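You operate a simulated robot arm through the tools that you are given. There is no shell and no other tool. Be economical: measure what you need, move in short steps, check, and stop when the job is done.

The job below is to be done with a simulated robot arm. You get a single attempt, and the scene is never put back.

TASK
Put the 3/4 steel adapter from the packing table top on the send card there and the 1/2 steel adapter on top of the status marker there.
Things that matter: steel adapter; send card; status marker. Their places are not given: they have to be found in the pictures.

Only the result counts: the job must be done as asked and must still hold three seconds after the hand-in. Knocking over, shifting, dropping, spilling or breaking anything else fails it.

THE ROBOT
A 6-joint arm with a two-finger parallel gripper, fixed in place. Base frame: the origin is at the foot of the arm, x ahead of it, y to its left, z up; the work surface is at about z = 0. Readings come in mm, rad, newtons and seconds.
With the tool pointing down near the work surface it reaches from about 140 to 580 mm from the base axis. Its first joint turns from -1.152 to 1.152 rad. Payload 2.1 kg.
Tool frame: the origin (TCP) lies between the finger pads and is the grasp point; the fingertips stand 30 mm ahead of it; z points along the fingers, y is the line along which they close. The gripper opens to 94 mm. The fingers are 28 mm wide and 10 mm thick; the gripper's body (50 by 96 mm) begins 55 mm behind the TCP.
Orientation is that of the tool frame in the base frame, as a unit quaternion [w, x, y, z]. With the fingers straight down and closing along the base's y, the tool's x points along the base's -x, its y along +y and its z along -z.

THE INTERFACE
- The arm moves only by the tool drive_tool. Its argument "targets" is one flat list of numbers, 4 for each row, row after row: the shift along the tool's x, y, z in units of 25 mm (1.0 is 25 mm), then the turn about the tool's z in units of 6 degrees (1.0 is 6 degrees). In form: [dx, dy, dz, spin, dx, dy, dz, spin, ...]. A call has 1 to 8 rows; each row shifts and turns the commanded pose from where the row before left it, along the tool's axes as they then stand. "hand" is the finger opening in mm, from 0 to 94, set as the call begins (left out, the last holds). A call with a number of a shift or a turn outside -1 to 1 is refused whole. Each row takes 0.2 s and may step no farther than 50 mm and 0.15 rad from the row before; otherwise, or with a gripper value out of range, the whole call is refused. Where a pose cannot be reached the arm comes as near as it can. A force on the tool above 40 N (or 10 N above the force at the start of the call, whichever is more), or a blocked arm, ends the call early, and 0.2 s more pass. Each finger travels about 72 mm/s and halts on what it meets, pressing with about 32 N; the grip force reading is that of the motor and also rises with nothing between the fingers. The clock runs only during rows and for 0.2 s after the last one: add rows that do not move to give the fingers time. The reply holds the time, the measured pose of the TCP, the force on the tool along the base axes, the opening and the grip force, in the units named above and with some noise.
- Cameras (640 x 400 px; columns grow to the right, rows downward): "scene" is fixed at [27.7, -368.1, 483.6]; the picture's right is [0.94, -0.35, 0.00], its down [-0.19, -0.49, -0.85] and it looks along [0.30, 0.80, -0.52] (base axes); focal length 334 px, centre (320, 200). "wrist" rides on the gripper at [-37, 0, -58] in the tool frame; the picture's right is [0.00, -1.00, 0.00], its down [0.97, 0.00, -0.24] and it looks along [0.24, 0.00, 0.97] (tool axes); focal length 218 px, centre (320, 200).
- camera(camera): a new picture of that camera. No time passes.
- measure_at(camera, pixels): for up to 12 pixels [column, row] of the newest picture of that camera ("zoom" is the newest enlarged one), the place [x, y, z] in the base frame of the surface seen there, good to about 2 mm, but the place of the scene camera against the robot may be out by one fixed shift of up to 18 mm in any direction. No time passes.
- inspect(camera, box): a new picture of the part [left, top, right, bottom] of that camera's present view, enlarged. No time passes.
- close_job(): hands the job in; it is judged then, once.

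Work in short steps. Measure before you move; look again where a grasp or a placing could have gone wrong, and mend it. You have 60 turns and 26 pictures in all, those below and enlarged ones among them. Open the gripper and draw the arm clear of the work before you hand the job in, unless the task says otherwise; then end with one line.

The tools are called after "Request:" by a JSON object that holds its "api" and its "payload". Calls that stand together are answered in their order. drive_tool: Moves the arm, as the interface text tells. Its arguments: {"type":"object","properties":{"targets":{"type":"array"},"hand":{"type":"number"}},"required":["targets"]} The other tools are called the same way: camera (camera) takes a picture; measure_at (camera, pixels) gives the place of the surface under pixels of a picture; inspect (camera, box) takes an enlarged picture of a part of a camera's view; close_job () hands the job in.

At the start:

```text
t: 0.0
ee_pos: [294.5, 92.4, 256.2]
orientation: [-0.001, -0.001, 1.0, 0.0]
force: [0.2, 0.0, -0.6]
opening: 94.1
finger_force: 0.0
```

scene: 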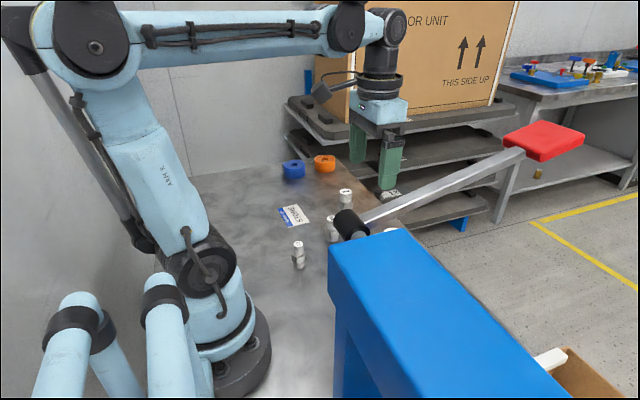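
wrist: 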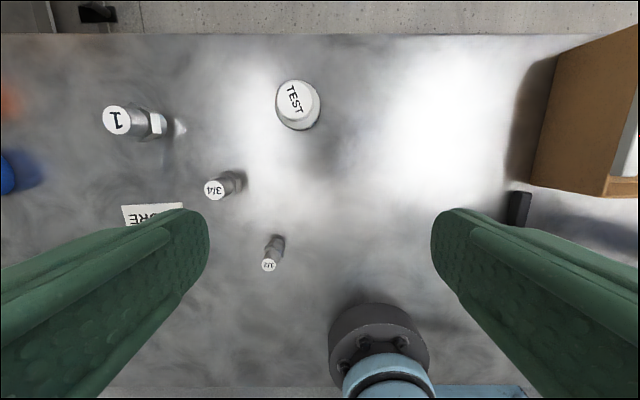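

The wrist view shows adapters "1" (116,120), "3/4" (215,190), "1/2" (268,265), a TEST knob (297,105) and a STORE card. I don't see a send card or status marker clearly yet, so I enlarge the scene.

Request:
{"api": "inspect", "payload": {"camera": "scene", "box": [240, 140, 440, 280]}}

Request:
{"api": "inspect", "payload": {"camera": "wrist", "box": [0, 60, 340, 280]}}

```text
2.86 times, centred on (340, 210) of scene
```

zoom: 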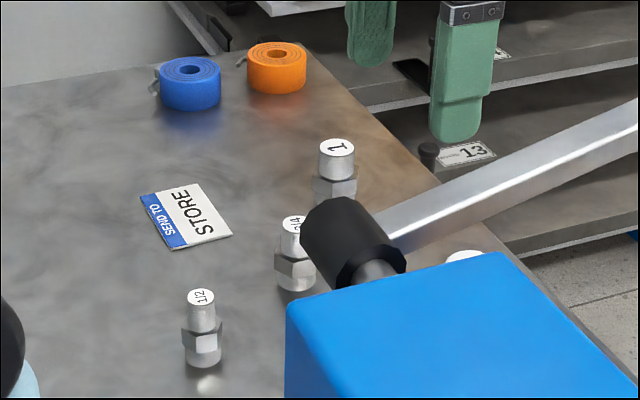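

```text
1.82 times, centred on (170, 170) of wrist
```

zoom: 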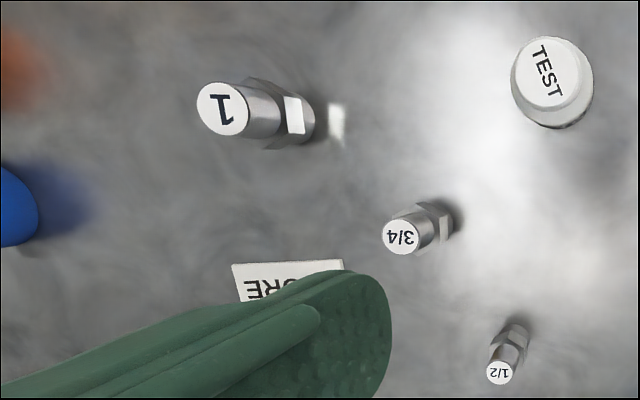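

The send card is the "SEND TO STORE" card, and the status marker is the round TEST piece. I measure these on the wrist view, plus the obstacles in the scene view.

Request:
{"api": "measure_at", "payload": {"camera": "wrist", "pixels": [[297, 98], [280, 95], [312, 98], [297, 126], [214, 190], [234, 181], [268, 265], [277, 244], [124, 208], [181, 204], [116, 120], [154, 124]]}}

Request:
{"api": "measure_at", "payload": {"camera": "scene", "pixels": [[278, 209], [300, 204], [312, 220], [290, 228], [298, 245], [350, 222], [332, 248], [398, 235], [450, 185], [293, 168], [388, 180], [330, 222]]}}

```text
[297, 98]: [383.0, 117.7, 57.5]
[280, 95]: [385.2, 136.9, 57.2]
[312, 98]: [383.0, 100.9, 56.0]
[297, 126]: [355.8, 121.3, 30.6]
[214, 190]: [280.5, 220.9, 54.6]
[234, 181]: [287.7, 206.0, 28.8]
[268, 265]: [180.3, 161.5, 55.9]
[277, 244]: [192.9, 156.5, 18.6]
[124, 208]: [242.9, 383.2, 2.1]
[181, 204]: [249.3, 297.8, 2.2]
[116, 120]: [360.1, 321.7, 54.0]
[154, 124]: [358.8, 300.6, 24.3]
```

```text
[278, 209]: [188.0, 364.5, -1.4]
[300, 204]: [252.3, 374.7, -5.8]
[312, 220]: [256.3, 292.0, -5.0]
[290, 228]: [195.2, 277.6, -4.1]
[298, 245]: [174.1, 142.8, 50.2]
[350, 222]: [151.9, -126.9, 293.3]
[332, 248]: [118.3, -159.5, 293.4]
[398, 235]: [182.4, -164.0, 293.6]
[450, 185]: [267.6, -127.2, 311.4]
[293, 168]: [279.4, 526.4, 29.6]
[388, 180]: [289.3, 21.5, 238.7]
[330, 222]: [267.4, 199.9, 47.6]
```

Wrist readings put the 3/4 top at (281,221,55), the 1/2 top at (180,161,56), the TEST top at about (383,118,57), and the card centre near (216,336). I move above the 3/4 adapter, staying well over everything.

Request:
{"api": "drive_tool", "payload": {"targets": [0.1, 1, 0.8, 0, 0.1, 1, 0.8, 0, 0.1, 1, 0.8, 0, 0.1, 1, 0.8, 0, 0.1, 1, 0.8, 0, 0, 0.1, 0, 0], "hand": 94}}

Request:
{"api": "camera", "payload": {"camera": "wrist"}}

```text
t: 1.4
ee_pos: [283.5, 219.8, 157.1]
orientation: [0.0, 0.001, 1.0, 0.0]
force: [0.2, -0.7, -0.1]
opening: 94.1
finger_force: 0.1
```

```text
21 pictures are left
```

wrist: 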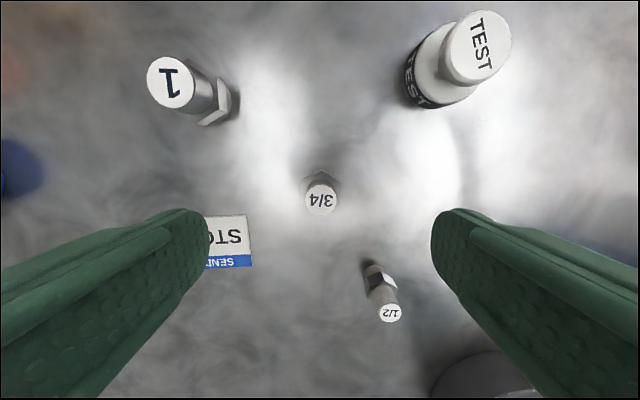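

The 3/4 top is at (321,198), near the centre line. I measure its edges and hex, the card edges, the marker and the 1/2.

Request:
{"api": "measure_at", "payload": {"camera": "wrist", "pixels": [[309, 198], [334, 198], [321, 186], [321, 211], [321, 173], [248, 215], [251, 265], [390, 305], [390, 319], [477, 47], [450, 50], [505, 45]]}}

Request:
{"api": "inspect", "payload": {"camera": "wrist", "box": [280, 150, 440, 340]}}

Request:
{"api": "inspect", "payload": {"camera": "wrist", "box": [390, 0, 530, 120]}}

```text
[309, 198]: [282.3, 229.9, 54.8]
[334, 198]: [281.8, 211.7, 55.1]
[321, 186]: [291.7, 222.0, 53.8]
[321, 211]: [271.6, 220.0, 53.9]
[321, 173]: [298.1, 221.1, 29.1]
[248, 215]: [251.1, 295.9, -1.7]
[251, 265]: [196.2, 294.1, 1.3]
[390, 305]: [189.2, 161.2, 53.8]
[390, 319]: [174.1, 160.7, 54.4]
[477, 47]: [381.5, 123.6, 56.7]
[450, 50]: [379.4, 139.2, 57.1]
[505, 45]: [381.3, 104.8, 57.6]
```

```text
2.11 times, centred on (360, 245) of wrist
```

zoom: 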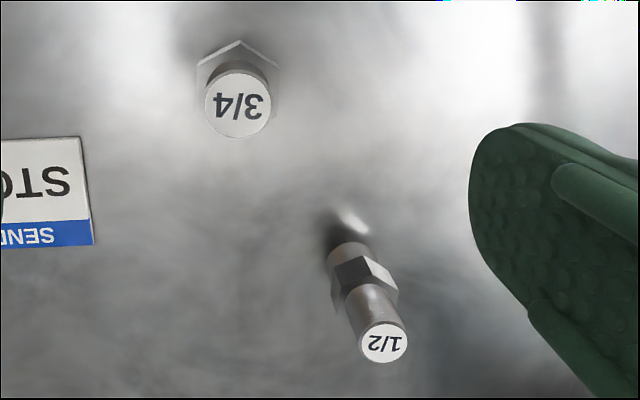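

```text
3.33 times, centred on (460, 60) of wrist
```

zoom: 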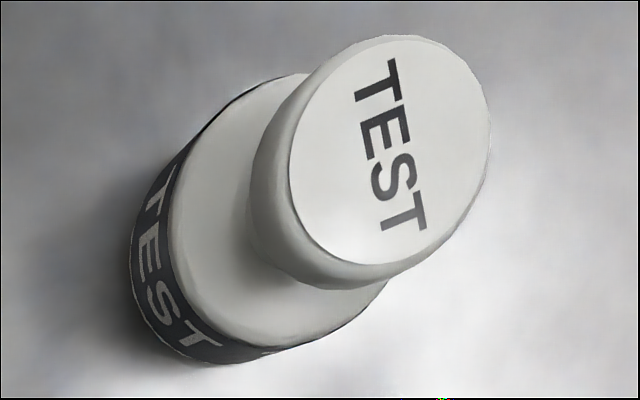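

The 3/4 centre is (282,221), and its hex has flats facing ±y, which suits the current closing line. I narrow to 60 mm and descend to TCP z≈43.

Request:
{"api": "drive_tool", "payload": {"targets": [0.03, 0.04, 1, 0, 0, 0, 1, 0, 0, 0, 1, 0, 0, 0, 1, 0, 0, 0, 0.56, 0, 0, 0, 0, 0], "hand": 60}}

```text
t: 2.8
ee_pos: [281.8, 220.6, 41.7]
orientation: [0.001, -0.001, 1.0, -0.001]
force: [0.3, 0.0, -0.1]
opening: 60.0
finger_force: 0.1
```

The pose is (282,221,42) with no contact. I close on the adapter.

Request:
{"api": "drive_tool", "payload": {"targets": [0, 0, 0, 0, 0, 0, 0, 0, 0, 0, 0, 0, 0, 0, 0, 0], "hand": 10}}

```text
t: 3.8
ee_pos: [281.5, 219.4, 42.5]
orientation: [0.0, 0.0, 1.0, 0.0]
force: [0.6, 0.4, 1.4]
opening: 35.3
finger_force: 32.2
```

Gripped at 35 mm. I lift 45 mm and carry it toward the card centre (~(221,338)).

Request:
{"api": "drive_tool", "payload": {"targets": [0, 0, -0.9, 0, 0, 0, -0.9, 0, 0.48, 0.94, 0, 0, 0.48, 0.94, 0, 0, 0.48, 0.94, 0, 0, 0.48, 0.94, 0, 0, 0.48, 0.94, 0, 0, 0, 0, 0, 0]}}

Request:
{"api": "camera", "payload": {"camera": "wrist"}}

Request:
{"api": "inspect", "payload": {"camera": "scene", "box": [220, 120, 420, 280]}}

```text
t: 5.6
ee_pos: [219.4, 339.0, 86.1]
orientation: [0.0, 0.0, 1.0, -0.001]
force: [-0.3, -1.1, -0.9]
opening: 35.2
finger_force: 31.9
```

```text
18 pictures are left
```

wrist: 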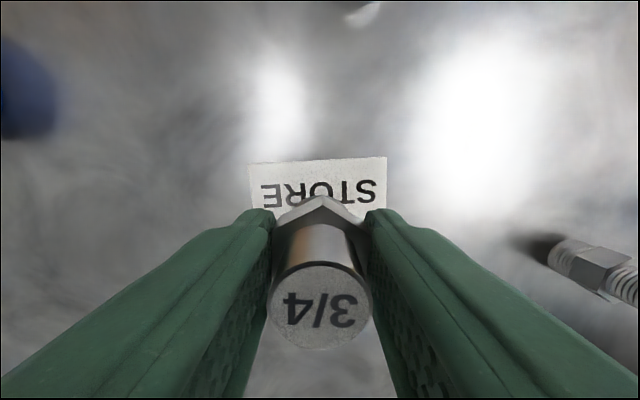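

```text
2.50 times, centred on (320, 200) of scene
```

zoom: 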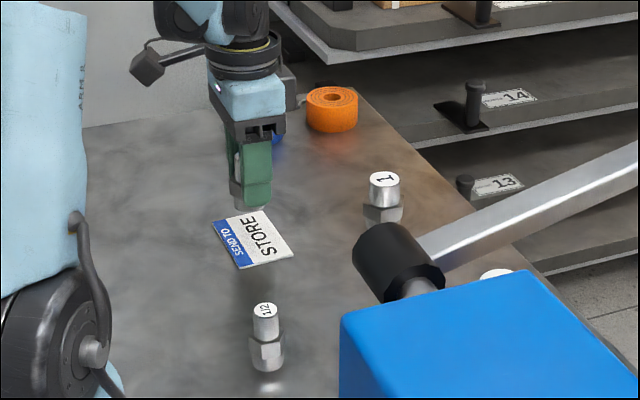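

I measure the card's visible corners in the wrist view to fix its centre.

Request:
{"api": "measure_at", "payload": {"camera": "wrist", "pixels": [[251, 166], [384, 160], [386, 205], [252, 205], [318, 165], [300, 268], [345, 268], [320, 345]]}}

Request:
{"api": "measure_at", "payload": {"camera": "zoom", "pixels": [[214, 223], [238, 267], [292, 255], [265, 212], [268, 310]]}}

```text
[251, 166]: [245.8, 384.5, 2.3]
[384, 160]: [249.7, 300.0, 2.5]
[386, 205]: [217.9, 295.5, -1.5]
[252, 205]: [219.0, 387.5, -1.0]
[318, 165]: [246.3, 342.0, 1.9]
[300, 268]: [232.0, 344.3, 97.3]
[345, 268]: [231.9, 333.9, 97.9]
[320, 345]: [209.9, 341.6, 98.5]
```

```text
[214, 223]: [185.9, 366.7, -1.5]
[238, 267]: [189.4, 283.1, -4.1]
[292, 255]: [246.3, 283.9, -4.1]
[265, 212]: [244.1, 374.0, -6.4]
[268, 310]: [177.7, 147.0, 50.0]
```

The card spans about x 195–249 and y 297–386, so its centre is (221,341), and the TCP is at (219,339). I lower about 43 mm with a tiny correction.

Request:
{"api": "drive_tool", "payload": {"targets": [-0.04, 0.05, 0.5, 0, 0, 0, 0.5, 0, 0, 0, 0.4, 0, 0, 0, 0.2, 0, 0, 0, 0.12, 0, 0, 0, 0, 0]}}

```text
t: 7.0
ee_pos: [222.6, 339.2, 43.8]
orientation: [0.0, 0.0, 1.0, 0.001]
force: [-1.2, 0.4, 24.4]
opening: 35.1
finger_force: 31.8
```

Contact is 24 N, so it is seated on the card. I ease up slightly and open to 62 mm.

Request:
{"api": "drive_tool", "payload": {"targets": [0, 0, -0.03, 0, 0, 0, 0, 0]}}

Request:
{"api": "drive_tool", "payload": {"targets": [0, 0, 0, 0, 0, 0, 0, 0, 0, 0, 0, 0], "hand": 62}}

Request:
{"api": "drive_tool", "payload": {"targets": [0, 0, -0.5, 0, 0, 0, -1, 0, 0, 0, -1, 0, 0, 0, -1, 0, 0, 0, -0.8, 0]}}

Request:
{"api": "camera", "payload": {"camera": "wrist"}}

```text
t: 7.6
ee_pos: [223.7, 339.3, 42.7]
orientation: [0.0, 0.0, 1.0, 0.001]
force: [1.0, 1.5, 15.4]
opening: 35.5
finger_force: 32.1
```

```text
t: 8.4
ee_pos: [222.2, 338.4, 44.1]
orientation: [0.0, 0.0, 1.0, 0.001]
force: [0.0, -0.4, 0.1]
opening: 61.7
finger_force: 0.0
```

```text
t: 9.6
ee_pos: [222.6, 340.4, 153.5]
orientation: [0.0, 0.001, 1.0, 0.0]
force: [-0.2, 0.7, -0.6]
opening: 61.9
finger_force: 0.2
```

```text
16 pictures are left
```

wrist: 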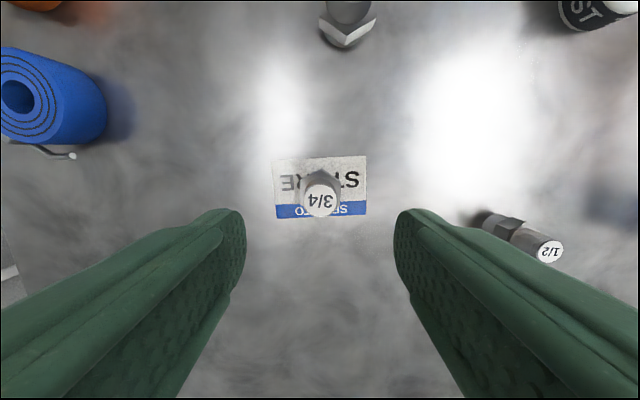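

The 3/4 stands near the middle of the card. Next I go above the 1/2 adapter at (181,161), holding height.

Request:
{"api": "drive_tool", "payload": {"targets": [0.205, -0.895, 0, 0, 0.205, -0.895, 0, 0, 0.205, -0.895, 0, 0, 0.205, -0.895, 0, 0, 0.205, -0.895, 0, 0, 0.205, -0.895, 0, 0, 0.205, -0.895, 0, 0, 0.205, -0.895, 0, 0]}}

Request:
{"api": "camera", "payload": {"camera": "wrist"}}

Request:
{"api": "inspect", "payload": {"camera": "wrist", "box": [260, 130, 380, 250]}}

```text
t: 11.4
ee_pos: [181.6, 160.0, 153.7]
orientation: [0.0, 0.0, 1.0, 0.0]
force: [0.8, -0.2, 0.9]
opening: 61.8
finger_force: 0.1
```

```text
15 pictures are left
```

wrist: 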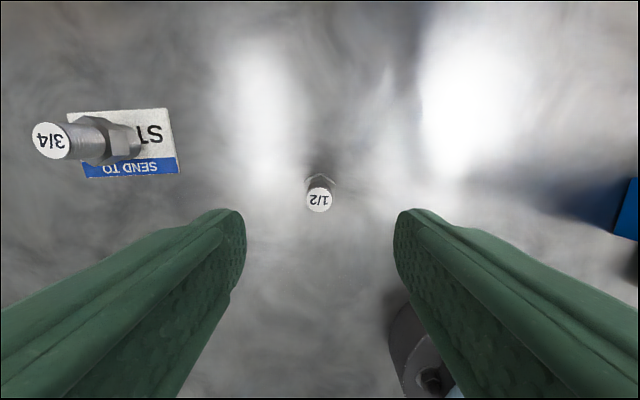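

```text
3.33 times, centred on (320, 190) of wrist
```

zoom: 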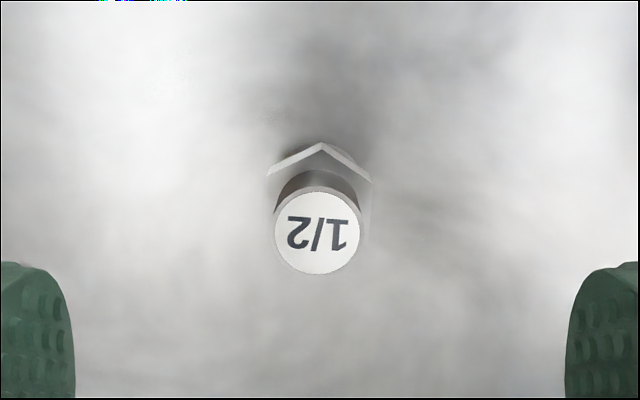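

The 1/2 hex is also aligned with flats facing ±y. I measure its top and the dark object at (410,340) near the right finger's descent path.

Request:
{"api": "measure_at", "payload": {"camera": "wrist", "pixels": [[309, 199], [330, 199], [320, 189], [320, 210], [320, 199], [388, 340], [405, 310], [430, 378]]}}

```text
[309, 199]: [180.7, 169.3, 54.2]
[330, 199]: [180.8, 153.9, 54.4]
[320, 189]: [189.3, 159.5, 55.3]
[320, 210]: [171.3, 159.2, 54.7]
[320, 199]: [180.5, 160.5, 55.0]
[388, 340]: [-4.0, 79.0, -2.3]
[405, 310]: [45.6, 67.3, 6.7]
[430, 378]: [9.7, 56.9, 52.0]
```

The top centre is (180.5,161), and the dark object is the robot foot, well away. I descend to z≈42 and close.

Request:
{"api": "drive_tool", "payload": {"targets": [0.03, 0.02, 1, 0, 0, 0, 1, 0, 0, 0, 1, 0, 0, 0, 1, 0, 0, 0, 0.46, 0, 0, 0, 0, 0]}}

Request:
{"api": "drive_tool", "payload": {"targets": [0, 0, 0, 0, 0, 0, 0, 0, 0, 0, 0, 0, 0, 0, 0, 0], "hand": 5}}

```text
t: 12.8
ee_pos: [180.1, 161.5, 41.2]
orientation: [-0.001, 0.0, 1.0, 0.0]
force: [0.8, 0.4, 0.0]
opening: 62.1
finger_force: 0.0
```

```text
t: 13.8
ee_pos: [180.9, 161.3, 41.4]
orientation: [0.0, 0.0, 1.0, 0.0]
force: [0.1, 0.2, -0.2]
opening: 27.5
finger_force: 31.9
```

Gripped at 27.5 mm. I lift 100 mm and go part way toward the marker to view it.

Request:
{"api": "drive_tool", "payload": {"targets": [0, 0, -1, 0, 0, 0, -1, 0, 0, 0, -1, 0, 0, 0, -1, 0, -1, -0.4, 0, 0, -1, -0.4, 0, 0, -1, -0.4, 0, 0, -1, -0.4, 0, 0]}}

Request:
{"api": "drive_tool", "payload": {"targets": [-1, 0, 0, 0, -0.5, 0, 0, 0, 0, 0, 0, 0]}}

Request:
{"api": "camera", "payload": {"camera": "wrist"}}

Request:
{"api": "inspect", "payload": {"camera": "wrist", "box": [240, 70, 400, 230]}}

```text
t: 15.6
ee_pos: [282.3, 121.0, 140.0]
orientation: [0.0, 0.0, 1.0, 0.001]
force: [0.3, 0.1, -1.4]
opening: 27.6
finger_force: 32.1
```

```text
t: 16.4
ee_pos: [320.1, 120.9, 140.6]
orientation: [0.0, 0.0, 1.0, 0.001]
force: [0.1, 0.4, -1.6]
opening: 27.6
finger_force: 32.4
```

```text
13 pictures are left
```

wrist: 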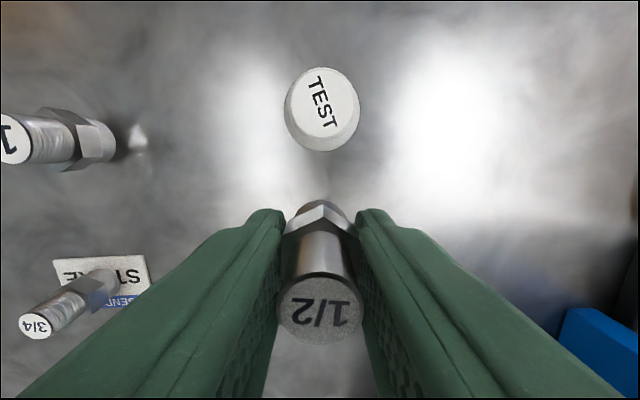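

```text
2.50 times, centred on (320, 150) of wrist
```

zoom: 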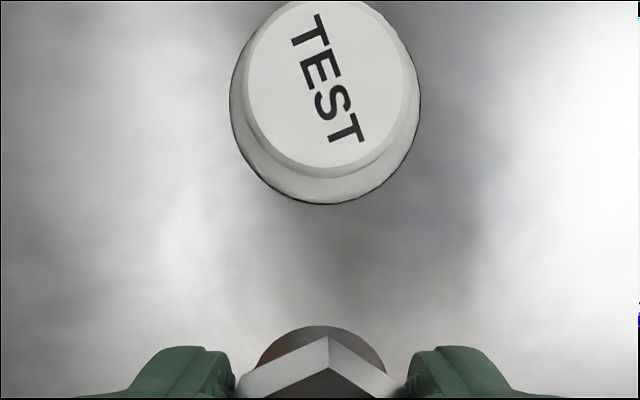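

The marker top spans about columns 290–357 and rows 67–137. I measure its extremes.

Request:
{"api": "measure_at", "payload": {"camera": "wrist", "pixels": [[292, 104], [355, 100], [323, 70], [323, 135], [300, 80], [348, 125], [300, 125], [345, 78]]}}

```text
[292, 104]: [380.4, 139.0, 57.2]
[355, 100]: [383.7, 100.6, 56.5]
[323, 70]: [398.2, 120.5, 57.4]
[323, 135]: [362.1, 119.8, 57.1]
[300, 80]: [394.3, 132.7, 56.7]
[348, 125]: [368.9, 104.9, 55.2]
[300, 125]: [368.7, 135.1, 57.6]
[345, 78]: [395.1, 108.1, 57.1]
```

The marker top's centre is (380.5,120,57). I move over it, lower most of the way, then finish slowly to TCP z≈98.5.

Request:
{"api": "drive_tool", "payload": {"targets": [-0.81, -0.03, 0, 0, -0.81, 0, 0, 0, -0.8, 0, 0, 0, 0, 0, 0, 0, 0, 0, 0.6, 0, 0, 0, 0.6, 0, 0, 0, 0.2, 0, 0, 0, 0, 0]}}

Request:
{"api": "inspect", "payload": {"camera": "wrist", "box": [220, 130, 420, 330]}}

```text
t: 18.2
ee_pos: [378.2, 121.1, 104.0]
orientation: [0.0, -0.001, 1.0, 0.0]
force: [-0.6, 0.4, 0.4]
opening: 27.4
finger_force: 31.6
```

```text
2.00 times, centred on (320, 230) of wrist
```

zoom: 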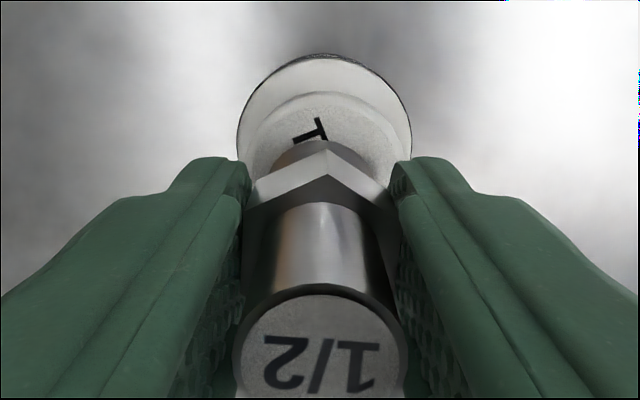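

It is aligned over the marker. I lower in small steps and watch the force.

Request:
{"api": "drive_tool", "payload": {"targets": [-0.03, 0, 0.08, 0, 0, 0, 0.08, 0, 0, 0, 0.06, 0, 0, 0, 0, 0]}}

```text
t: 19.2
ee_pos: [380.5, 120.1, 99.6]
orientation: [0.0, 0.0, 1.0, 0.0]
force: [-0.3, -0.1, -0.8]
opening: 27.3
finger_force: 31.6
```

No contact yet, so I go a little lower.

Request:
{"api": "drive_tool", "payload": {"targets": [0, 0, 0.04, 0, 0, 0, 0.02, 0, 0, 0, 0, 0]}}

```text
t: 20.0
ee_pos: [378.9, 121.1, 98.0]
orientation: [0.001, 0.0, 1.0, 0.001]
force: [0.7, -0.7, 8.7]
opening: 27.7
finger_force: 32.4
```

Contact is 9 N, so it is seated. I open gently and lift straight up.

Request:
{"api": "drive_tool", "payload": {"targets": [0, 0, 0, 0, 0, 0, 0, 0, 0, 0, 0, 0], "hand": 60}}

Request:
{"api": "drive_tool", "payload": {"targets": [0, 0, -0.5, 0, 0, 0, -1, 0, 0, 0, -1, 0, 0, 0, -1, 0, 0, 0, -0.5, 0, 0, 0, 0, 0]}}

Request:
{"api": "camera", "payload": {"camera": "wrist"}}

Request:
{"api": "inspect", "payload": {"camera": "scene", "box": [240, 140, 440, 280]}}

```text
t: 20.8
ee_pos: [379.0, 121.4, 99.2]
orientation: [0.0, 0.0, 1.0, 0.0]
force: [-0.7, -0.6, 0.1]
opening: 60.1
finger_force: 0.2
```

```text
t: 22.2
ee_pos: [380.1, 121.8, 199.4]
orientation: [-0.001, 0.0, 1.0, 0.0]
force: [-1.0, -0.2, -0.6]
opening: 60.0
finger_force: 0.1
```

```text
10 pictures are left
```

wrist: 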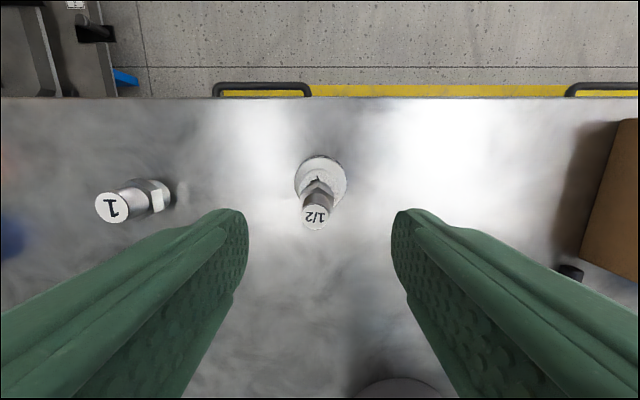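

```text
2.86 times, centred on (340, 210) of scene
```

zoom: 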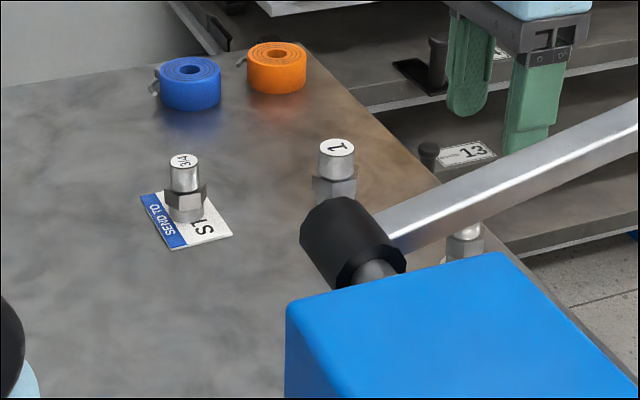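

Both adapters stand upright where asked. I draw the arm up and back to near its start pose.

Request:
{"api": "drive_tool", "payload": {"targets": [0, 0, -1, 0, 0, 0, -1, 0, 1, 0, 0, 0, 1, 0, 0, 0, 1, -0.5, 0, 0, 0, 0, 0, 0]}}

Request:
{"api": "camera", "payload": {"camera": "wrist"}}

```text
t: 23.6
ee_pos: [307.0, 109.1, 246.4]
orientation: [0.0, -0.001, 1.0, 0.0]
force: [0.1, 0.4, 0.0]
opening: 60.1
finger_force: 0.1
```

```text
8 pictures are left
```

wrist: 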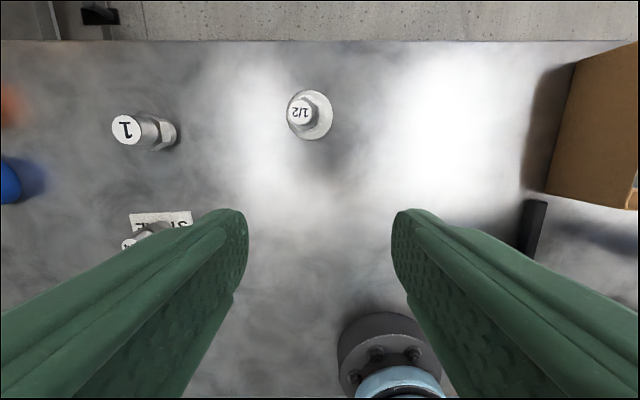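

The 1/2 is stable on the marker at (310,112) and the 3/4 is on the card, with the arm clear. I hand in.

Request:
{"api": "close_job", "payload": {}}

```text
The job is handed in.
```

The 3/4 steel adapter is standing on the "SEND TO STORE" card and the 1/2 steel adapter on the TEST marker; both looked upright in the last pictures, the gripper was open and clear, and the job is handed in.
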